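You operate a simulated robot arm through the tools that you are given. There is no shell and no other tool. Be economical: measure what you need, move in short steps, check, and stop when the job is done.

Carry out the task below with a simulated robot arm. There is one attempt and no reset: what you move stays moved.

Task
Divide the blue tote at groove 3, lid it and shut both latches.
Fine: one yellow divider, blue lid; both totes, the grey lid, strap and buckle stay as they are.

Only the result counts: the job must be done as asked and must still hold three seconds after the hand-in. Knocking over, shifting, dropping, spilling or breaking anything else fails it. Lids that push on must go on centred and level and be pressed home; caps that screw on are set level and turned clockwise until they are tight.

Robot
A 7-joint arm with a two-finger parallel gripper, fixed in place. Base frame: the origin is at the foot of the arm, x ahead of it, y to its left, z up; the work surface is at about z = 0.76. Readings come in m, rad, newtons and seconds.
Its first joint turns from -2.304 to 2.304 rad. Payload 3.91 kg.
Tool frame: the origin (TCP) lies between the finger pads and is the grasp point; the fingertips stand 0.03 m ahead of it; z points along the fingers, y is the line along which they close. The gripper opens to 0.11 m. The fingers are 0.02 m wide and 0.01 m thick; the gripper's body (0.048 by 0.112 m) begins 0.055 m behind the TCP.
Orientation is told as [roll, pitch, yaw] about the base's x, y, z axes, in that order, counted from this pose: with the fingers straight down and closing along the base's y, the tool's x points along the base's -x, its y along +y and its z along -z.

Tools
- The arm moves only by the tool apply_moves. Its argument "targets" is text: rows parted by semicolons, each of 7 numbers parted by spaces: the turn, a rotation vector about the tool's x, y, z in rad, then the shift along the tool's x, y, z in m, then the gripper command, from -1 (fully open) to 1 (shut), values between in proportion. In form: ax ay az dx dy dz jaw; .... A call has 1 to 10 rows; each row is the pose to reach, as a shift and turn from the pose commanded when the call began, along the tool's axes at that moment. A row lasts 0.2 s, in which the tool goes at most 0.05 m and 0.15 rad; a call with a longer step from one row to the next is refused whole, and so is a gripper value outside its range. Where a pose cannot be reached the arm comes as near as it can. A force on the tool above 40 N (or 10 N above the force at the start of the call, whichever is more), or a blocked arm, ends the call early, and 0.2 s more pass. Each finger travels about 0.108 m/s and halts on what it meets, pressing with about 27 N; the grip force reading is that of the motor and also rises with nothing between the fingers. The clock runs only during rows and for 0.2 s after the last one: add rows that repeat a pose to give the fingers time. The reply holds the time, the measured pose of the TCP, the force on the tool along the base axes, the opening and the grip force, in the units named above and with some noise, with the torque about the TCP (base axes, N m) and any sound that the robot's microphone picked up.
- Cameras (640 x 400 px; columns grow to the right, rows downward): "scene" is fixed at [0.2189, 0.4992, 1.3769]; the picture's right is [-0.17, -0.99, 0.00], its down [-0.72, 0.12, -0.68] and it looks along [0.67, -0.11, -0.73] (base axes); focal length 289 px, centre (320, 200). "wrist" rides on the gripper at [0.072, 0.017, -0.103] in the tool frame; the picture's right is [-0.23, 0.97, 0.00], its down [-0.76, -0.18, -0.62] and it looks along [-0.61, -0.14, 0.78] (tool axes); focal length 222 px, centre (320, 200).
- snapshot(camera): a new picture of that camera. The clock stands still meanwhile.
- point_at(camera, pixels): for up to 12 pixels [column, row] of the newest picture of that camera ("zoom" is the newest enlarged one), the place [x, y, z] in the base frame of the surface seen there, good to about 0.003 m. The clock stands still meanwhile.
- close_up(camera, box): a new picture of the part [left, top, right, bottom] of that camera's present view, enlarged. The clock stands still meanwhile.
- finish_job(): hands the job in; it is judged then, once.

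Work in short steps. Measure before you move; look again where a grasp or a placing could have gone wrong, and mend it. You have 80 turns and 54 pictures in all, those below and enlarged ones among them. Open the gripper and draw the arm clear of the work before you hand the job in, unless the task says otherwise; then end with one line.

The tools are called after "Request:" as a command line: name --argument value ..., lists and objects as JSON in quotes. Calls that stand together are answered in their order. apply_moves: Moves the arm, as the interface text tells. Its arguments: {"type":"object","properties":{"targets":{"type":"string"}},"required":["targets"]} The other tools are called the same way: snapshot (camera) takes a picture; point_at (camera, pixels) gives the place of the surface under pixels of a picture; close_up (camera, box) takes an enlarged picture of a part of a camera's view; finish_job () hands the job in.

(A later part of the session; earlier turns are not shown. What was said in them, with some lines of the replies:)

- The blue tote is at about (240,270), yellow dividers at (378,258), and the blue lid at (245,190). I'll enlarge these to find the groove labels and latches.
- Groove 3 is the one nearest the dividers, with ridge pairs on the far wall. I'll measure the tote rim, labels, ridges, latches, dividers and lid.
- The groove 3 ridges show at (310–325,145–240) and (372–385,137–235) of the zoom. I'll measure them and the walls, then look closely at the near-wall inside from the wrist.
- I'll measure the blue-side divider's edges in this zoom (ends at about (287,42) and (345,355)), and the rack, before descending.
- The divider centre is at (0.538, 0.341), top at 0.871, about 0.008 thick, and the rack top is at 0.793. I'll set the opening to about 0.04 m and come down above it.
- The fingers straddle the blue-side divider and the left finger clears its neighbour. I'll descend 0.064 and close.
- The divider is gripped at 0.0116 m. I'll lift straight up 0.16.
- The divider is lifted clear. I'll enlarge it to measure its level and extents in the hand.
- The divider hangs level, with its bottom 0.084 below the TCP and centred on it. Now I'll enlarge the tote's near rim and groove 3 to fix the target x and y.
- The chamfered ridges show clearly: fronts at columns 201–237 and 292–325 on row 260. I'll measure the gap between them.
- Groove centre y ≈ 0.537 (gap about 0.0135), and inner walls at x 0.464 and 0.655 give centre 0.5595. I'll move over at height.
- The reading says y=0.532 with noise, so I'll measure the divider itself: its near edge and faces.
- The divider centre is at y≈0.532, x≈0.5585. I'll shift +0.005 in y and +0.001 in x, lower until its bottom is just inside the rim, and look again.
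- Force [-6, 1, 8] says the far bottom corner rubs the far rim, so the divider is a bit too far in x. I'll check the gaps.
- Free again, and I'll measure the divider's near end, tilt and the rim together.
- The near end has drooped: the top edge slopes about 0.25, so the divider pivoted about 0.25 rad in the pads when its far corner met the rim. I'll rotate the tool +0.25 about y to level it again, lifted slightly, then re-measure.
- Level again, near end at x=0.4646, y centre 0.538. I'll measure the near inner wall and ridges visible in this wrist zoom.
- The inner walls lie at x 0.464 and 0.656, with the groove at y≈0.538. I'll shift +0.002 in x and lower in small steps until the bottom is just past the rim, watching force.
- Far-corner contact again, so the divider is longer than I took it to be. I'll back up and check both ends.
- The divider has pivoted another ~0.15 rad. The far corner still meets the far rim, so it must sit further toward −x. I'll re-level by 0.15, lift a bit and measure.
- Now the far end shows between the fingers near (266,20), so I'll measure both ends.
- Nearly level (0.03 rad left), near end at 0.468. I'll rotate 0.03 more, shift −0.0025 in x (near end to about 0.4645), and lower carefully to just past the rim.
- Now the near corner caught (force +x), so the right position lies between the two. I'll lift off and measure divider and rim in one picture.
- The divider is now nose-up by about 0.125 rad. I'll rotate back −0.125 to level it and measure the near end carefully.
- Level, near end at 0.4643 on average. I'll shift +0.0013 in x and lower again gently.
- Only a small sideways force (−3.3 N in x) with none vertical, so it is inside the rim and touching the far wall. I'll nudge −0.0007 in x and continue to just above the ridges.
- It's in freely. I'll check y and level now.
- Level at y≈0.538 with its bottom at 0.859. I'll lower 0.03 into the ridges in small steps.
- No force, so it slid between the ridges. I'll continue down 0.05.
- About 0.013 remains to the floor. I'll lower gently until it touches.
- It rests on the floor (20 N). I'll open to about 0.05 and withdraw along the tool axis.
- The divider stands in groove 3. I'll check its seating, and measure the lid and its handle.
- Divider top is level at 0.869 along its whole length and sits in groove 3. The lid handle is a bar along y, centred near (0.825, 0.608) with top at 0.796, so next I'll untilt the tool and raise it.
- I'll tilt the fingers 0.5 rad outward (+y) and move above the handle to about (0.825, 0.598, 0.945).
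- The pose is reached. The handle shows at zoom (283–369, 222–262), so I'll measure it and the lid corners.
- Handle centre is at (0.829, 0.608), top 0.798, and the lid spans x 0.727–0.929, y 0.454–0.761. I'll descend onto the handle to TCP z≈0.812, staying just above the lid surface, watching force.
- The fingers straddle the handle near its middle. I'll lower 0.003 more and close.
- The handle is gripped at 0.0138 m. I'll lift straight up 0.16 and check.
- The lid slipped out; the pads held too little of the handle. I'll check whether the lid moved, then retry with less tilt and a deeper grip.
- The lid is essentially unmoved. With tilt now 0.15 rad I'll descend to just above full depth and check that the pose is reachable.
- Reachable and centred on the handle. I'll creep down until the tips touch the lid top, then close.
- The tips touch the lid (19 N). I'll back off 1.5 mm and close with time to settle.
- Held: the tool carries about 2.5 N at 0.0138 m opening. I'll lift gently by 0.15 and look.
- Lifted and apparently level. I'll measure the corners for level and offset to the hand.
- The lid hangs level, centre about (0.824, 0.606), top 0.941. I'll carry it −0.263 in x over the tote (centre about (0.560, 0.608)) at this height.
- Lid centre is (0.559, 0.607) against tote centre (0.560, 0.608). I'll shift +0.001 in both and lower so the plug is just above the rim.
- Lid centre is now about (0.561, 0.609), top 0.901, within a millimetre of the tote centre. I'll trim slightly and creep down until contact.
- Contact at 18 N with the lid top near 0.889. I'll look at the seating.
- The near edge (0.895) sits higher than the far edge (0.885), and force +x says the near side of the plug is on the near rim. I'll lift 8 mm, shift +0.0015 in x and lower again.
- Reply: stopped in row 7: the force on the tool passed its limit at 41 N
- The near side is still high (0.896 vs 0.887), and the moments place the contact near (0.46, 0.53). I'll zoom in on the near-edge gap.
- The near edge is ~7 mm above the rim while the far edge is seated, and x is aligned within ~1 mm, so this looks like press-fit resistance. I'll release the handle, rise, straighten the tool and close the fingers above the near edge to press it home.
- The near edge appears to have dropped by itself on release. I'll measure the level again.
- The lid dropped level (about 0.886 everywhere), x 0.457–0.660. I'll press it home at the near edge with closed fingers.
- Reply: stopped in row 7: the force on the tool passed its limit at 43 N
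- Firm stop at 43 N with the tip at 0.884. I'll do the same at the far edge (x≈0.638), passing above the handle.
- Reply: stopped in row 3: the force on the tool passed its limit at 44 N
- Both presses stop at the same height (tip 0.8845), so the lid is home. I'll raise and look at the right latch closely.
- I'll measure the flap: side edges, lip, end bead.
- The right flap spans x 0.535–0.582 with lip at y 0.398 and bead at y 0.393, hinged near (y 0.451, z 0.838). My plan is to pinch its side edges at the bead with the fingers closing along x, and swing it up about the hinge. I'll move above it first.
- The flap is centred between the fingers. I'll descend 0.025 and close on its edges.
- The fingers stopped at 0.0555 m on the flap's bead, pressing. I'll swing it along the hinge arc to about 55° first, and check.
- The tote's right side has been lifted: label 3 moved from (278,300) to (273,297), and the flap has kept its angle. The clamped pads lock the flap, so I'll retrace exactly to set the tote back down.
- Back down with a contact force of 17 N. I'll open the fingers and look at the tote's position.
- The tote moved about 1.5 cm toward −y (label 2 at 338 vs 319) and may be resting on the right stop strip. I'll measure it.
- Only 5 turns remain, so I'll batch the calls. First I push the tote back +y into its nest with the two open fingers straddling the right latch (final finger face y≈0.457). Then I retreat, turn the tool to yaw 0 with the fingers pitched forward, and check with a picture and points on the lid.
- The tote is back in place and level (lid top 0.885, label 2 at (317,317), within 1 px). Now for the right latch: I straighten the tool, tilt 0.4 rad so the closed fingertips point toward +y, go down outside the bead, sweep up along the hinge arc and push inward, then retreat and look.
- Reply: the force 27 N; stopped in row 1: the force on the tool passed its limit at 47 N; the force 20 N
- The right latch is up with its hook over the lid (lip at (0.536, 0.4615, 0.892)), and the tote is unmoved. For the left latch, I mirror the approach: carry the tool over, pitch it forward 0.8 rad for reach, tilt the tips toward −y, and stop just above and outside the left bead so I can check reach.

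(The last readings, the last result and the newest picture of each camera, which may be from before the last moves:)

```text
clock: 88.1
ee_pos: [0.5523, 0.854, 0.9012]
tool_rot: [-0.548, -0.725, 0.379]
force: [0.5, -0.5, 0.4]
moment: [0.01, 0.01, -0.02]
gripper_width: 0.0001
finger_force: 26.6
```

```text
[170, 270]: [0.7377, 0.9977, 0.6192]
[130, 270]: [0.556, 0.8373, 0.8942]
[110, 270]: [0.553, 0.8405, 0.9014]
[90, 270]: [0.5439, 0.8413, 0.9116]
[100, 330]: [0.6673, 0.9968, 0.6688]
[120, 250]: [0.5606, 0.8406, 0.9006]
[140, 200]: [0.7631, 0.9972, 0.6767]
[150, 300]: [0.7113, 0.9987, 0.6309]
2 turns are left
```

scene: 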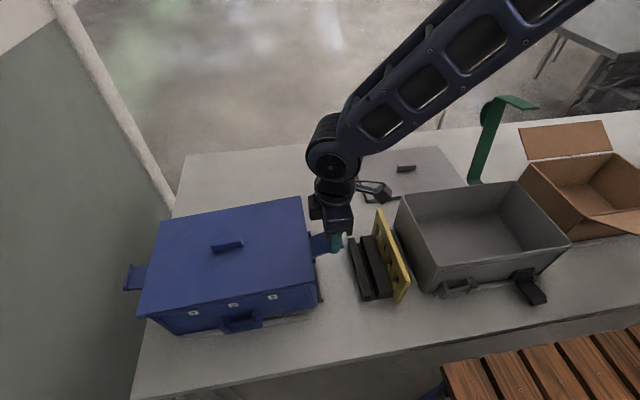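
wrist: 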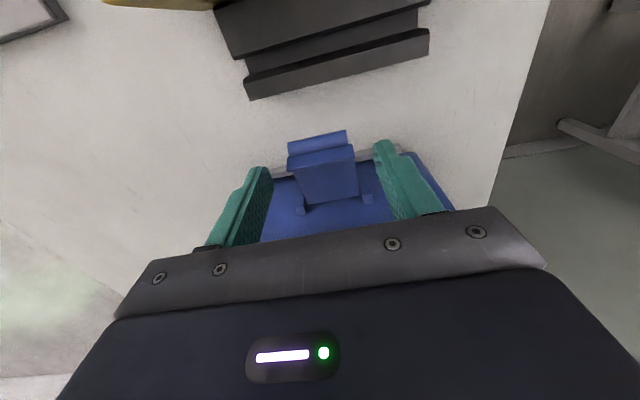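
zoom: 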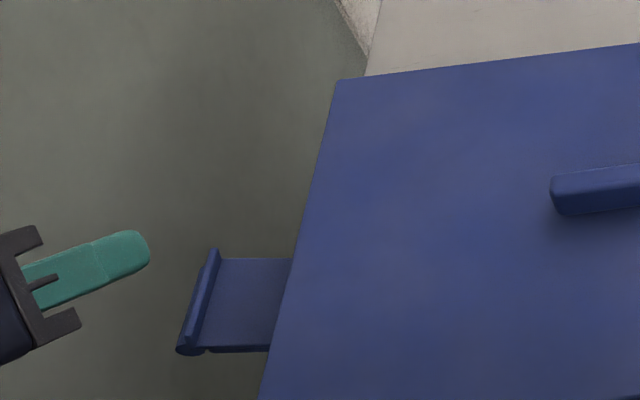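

The left approach pose is reached (TCP (0.552, 0.854, 0.901), tip clear outside the bead). I'll descend 0.059 outside the bead, sweep the mirrored arc up and inward, press to the force limit, retreat upward, and take a picture.

Request:
apply_moves --targets "0 0 0 0.0132 0.0078 0.0128 1; 0 0 0 0.0264 0.0156 0.0257 1; 0 0 0 0.0389 0.023 0.0379 1; 0 0 0 0.0389 0.023 0.0379 1"

Request:
apply_moves --targets "0 0 0 0.0039 -0.0129 0.0038 1; 0 0 0 -0.0034 -0.0194 -0.0034 1; 0 0 0 -0.0076 -0.0245 -0.0075 1; 0 0 0 -0.0111 -0.0304 -0.0107 1; 0 0 0 -0.0139 -0.0371 -0.0135 1; 0 0 0 -0.0158 -0.044 -0.0153 1; 0 0 0 -0.0175 -0.0513 -0.017 1; 0 0 0 -0.0181 -0.0584 -0.0176 1; 0 0 0 -0.0183 -0.0664 -0.0178 1; 0 0 0 -0.0173 -0.0764 -0.0169 1"

Request:
apply_moves --targets "0 0 0 0.0014 -0.0046 0.0014 1; 0 0 0 0.0028 -0.0092 0.0027 1; 0 0 0 0.0039 -0.0129 0.0038 1; 0 0 0 0.005 -0.0166 0.0049 1; 0 0 0 0.005 -0.0166 0.0049 1"

Request:
apply_moves --targets "0 0 0 -0.0084 0.0276 -0.0081 1; 0 0 0 -0.0381 0.0101 -0.037 1; 0 0 0 -0.0678 -0.0074 -0.0659 1; 0 0 0 -0.0975 -0.0249 -0.0948 1; 0 0 0 -0.0975 -0.0249 -0.0948 0"

Request:
close_up --camera "scene" --box '[120, 180, 360, 340]'

Request:
point_at --camera "zoom" --pixels '[[180, 290], [450, 250], [430, 120], [319, 318], [500, 170], [515, 135], [115, 230], [110, 240], [105, 210], [95, 240], [70, 240], [50, 240]]'

```text
clock: 89.1
ee_pos: [0.5526, 0.8531, 0.8433]
tool_rot: [-0.547, -0.727, 0.378]
force: [0.9, 0.2, 0.6]
moment: [0.02, 0.0, -0.02]
gripper_width: 0.0
finger_force: 26.4
```

```text
clock: 91.3
ee_pos: [0.5509, 0.7939, 0.8946]
tool_rot: [-0.544, -0.728, 0.379]
force: [2.2, 14.5, 1.3]
moment: [0.03, -0.06, -0.06]
gripper_width: 0.0
finger_force: 26.9
```

```text
clock: 92.2
ee_pos: [0.5503, 0.7828, 0.8975]
tool_rot: [-0.539, -0.729, 0.381]
force: [1.3, 13.4, 1.0]
moment: [0.1, -0.04, 0.13]
gripper_width: 0.0001
finger_force: 26.7
stopped in row 4: the force on the tool passed its limit at 45 N (the readings are from after the stop); the commanded pose is now the measured one
```

```text
clock: 93.3
ee_pos: [0.5497, 0.8081, 1.0357]
tool_rot: [-0.541, -0.73, 0.381]
force: [-0.2, -0.3, 0.6]
moment: [0.02, -0.01, -0.02]
gripper_width: 0.055
finger_force: 0.0
```

```text
2.50 times, centred on (240, 260) of scene
```

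zoom: 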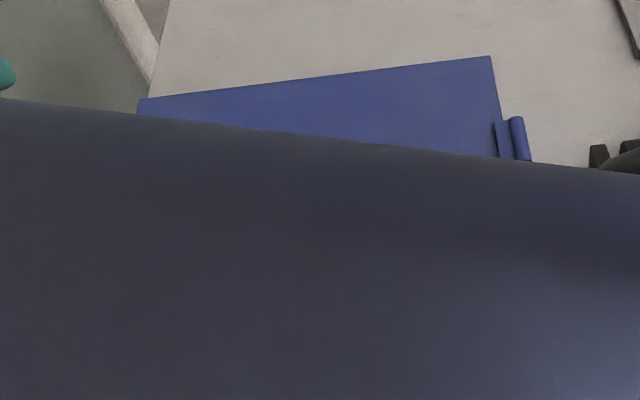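

```text
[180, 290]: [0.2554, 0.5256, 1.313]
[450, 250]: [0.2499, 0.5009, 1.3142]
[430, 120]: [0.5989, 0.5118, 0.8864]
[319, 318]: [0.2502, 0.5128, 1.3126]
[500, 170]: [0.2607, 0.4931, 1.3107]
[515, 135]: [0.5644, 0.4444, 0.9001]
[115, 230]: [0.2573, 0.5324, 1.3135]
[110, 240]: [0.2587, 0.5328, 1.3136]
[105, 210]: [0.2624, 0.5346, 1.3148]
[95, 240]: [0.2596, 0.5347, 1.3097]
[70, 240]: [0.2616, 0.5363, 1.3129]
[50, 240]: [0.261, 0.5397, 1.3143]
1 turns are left
```

The left sweep ended at the 45 N limit, but the lid's far corners now sit about 7 zoom px to the right (491 vs 484), so the tote slid roughly 6 mm toward −y. In this last turn I repeat the earlier push-back with the open fingers straddling the right latch, retreat clear, and hand in.

Request:
apply_moves --targets "-0.093 0 0.0957 -0.0088 -0.0052 -0.0086 0; -0.186 0 0.191 -0.0176 -0.0104 -0.0171 0; -0.279 0 0.287 -0.0264 -0.0156 -0.0257 0; -0.279 0 0.287 -0.0264 -0.0156 -0.0257 0"

Request:
apply_moves --targets "0 0.14 0 0 0 0 0; 0 0.28 0 0 0 0 0; 0 0.42 0 0 0 0 0; 0 0.56 0 0 0 0 0; 0 0.7 0 0 0 0 0; 0 0.8 0 0 0 0 0; 0 0.8 0 0 0 0 0"

Request:
apply_moves --targets "0 0 0 0 -0.045 0 0; 0 0 0 0 -0.09 0 0; 0 0 0 0 -0.135 0 0; 0 0 0 0 -0.18 0 0; 0 0 0 0 -0.225 0 0; 0 0 0 0 -0.27 0 0; 0 0 0 0 -0.315 0 0; 0 0 0 0 -0.36 0 0; 0 0 0 0 -0.405 0 0; 0 0 0 0 -0.45 0 0"

Request:
apply_moves --targets "0 0 -0.15 0 0 0 0; 0 0 -0.3 0 0 0 0; 0 0 -0.45 0 0 0 0; 0 0 -0.6 0 0 0 0; 0 0 -0.75 0 0 0 0; 0 0 -0.9 0 0 0 0; 0 0 -1.05 0 0 0 0; 0 0 -1.2 0 0 0 0; 0 0 -1.35 0 0 0 0; 0 0 -1.5 0 0 0 0"

Request:
apply_moves --targets "0 0 -0.0708 -0.018 -0.005 0 -1; 0 0 -0.0708 -0.036 -0.01 0 -1; 0 0 -0.0708 -0.036 -0.01 0 -1"

Request:
apply_moves --targets "0 0 0 0 0 0.04 -1; 0 0 0 0 0 0.08 -1; 0 0 0 0 0 0.12 -1; 0 0 0 0 0 0.16 -1; 0 0 0 0 0 0.19 -1; 0 0 0 0 0 0.206 -1; 0 0 0 0 0 0.206 -1"

Request:
apply_moves --targets "0 0 0 -0.02 0 0 -1; 0 0 0 -0.032 0 0 -1; 0 0 0 -0.037 0 0 -1; 0 0 0 -0.041 0 0 -1; 0 0 0 -0.045 0 0 -1; 0 0 0 -0.0485 0 0 -1; 0 0 0 -0.0485 0 0 -1"

Request:
apply_moves --targets "0 0 0 0.02 0 0 -1; 0 0 0 0.045 0 0 -1; 0 0 0 0.045 0 -0.045 -1; 0 0 0 0.045 0 -0.09 -1; 0 0 0 0.045 0 -0.135 -1; 0 0 0 0.045 0 -0.18 -1"

Request:
finish_job

```text
clock: 94.3
ee_pos: [0.5495, 0.8095, 1.0729]
tool_rot: [0.011, -0.805, -0.007]
force: [0.2, -0.1, -0.5]
moment: [-0.01, 0.01, -0.01]
gripper_width: 0.0552
finger_force: 0.1
```

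```text
clock: 96.0
ee_pos: [0.5485, 0.8093, 1.0729]
tool_rot: [0.006, -0.004, 0.003]
force: [0.0, 0.1, -0.8]
moment: [-0.02, 0.0, 0.0]
gripper_width: 0.0548
finger_force: 0.1
```

```text
clock: 98.2
ee_pos: [0.5509, 0.3624, 1.0701]
tool_rot: [0.008, -0.008, 0.003]
force: [-0.5, 0.2, -0.1]
moment: [0.0, -0.03, 0.01]
gripper_width: 0.055
finger_force: 0.0
```

```text
clock: 100.3
ee_pos: [0.5502, 0.3591, 1.0708]
tool_rot: [-0.006, -0.006, 1.505]
force: [-0.2, -0.2, -0.4]
moment: [0.0, 0.0, 0.0]
gripper_width: 0.0551
finger_force: 0.2
```

```text
clock: 101.2
ee_pos: [0.5621, 0.3942, 1.0712]
tool_rot: [-0.007, -0.007, 1.574]
force: [0.4, -0.4, -0.2]
moment: [0.0, -0.02, 0.01]
gripper_width: 0.1102
finger_force: 0.2
```

```text
clock: 102.8
ee_pos: [0.5639, 0.3934, 0.8646]
tool_rot: [-0.005, -0.007, 1.573]
force: [-0.6, -0.1, -0.3]
moment: [0.0, 0.04, 0.02]
gripper_width: 0.1097
finger_force: 0.1
```

```text
clock: 104.3
ee_pos: [0.5643, 0.4448, 0.8655]
tool_rot: [-0.007, -0.007, 1.572]
force: [0.4, -2.7, -0.2]
moment: [0.01, -0.03, -0.12]
gripper_width: 0.1101
finger_force: 0.1
```

```text
clock: 105.8
ee_pos: [0.5636, 0.4007, 1.0456]
tool_rot: [-0.006, -0.005, 1.572]
force: [-0.6, 0.5, -0.9]
moment: [-0.04, 0.02, 0.01]
gripper_width: 0.1099
finger_force: 0.1
```

```text
The job is handed in.
```

I handed the job in with the divider in groove 3, the blue lid pressed level and the right latch hooked over it. The left latch and the tote's final position are unconfirmed: the blue tote was lifted and slid about 11 mm, then about 6 mm, and I pushed it back both times, the last time without a picture. The left latch was swept shut until the arm stopped at 45 N, but the arm then blocked the camera.
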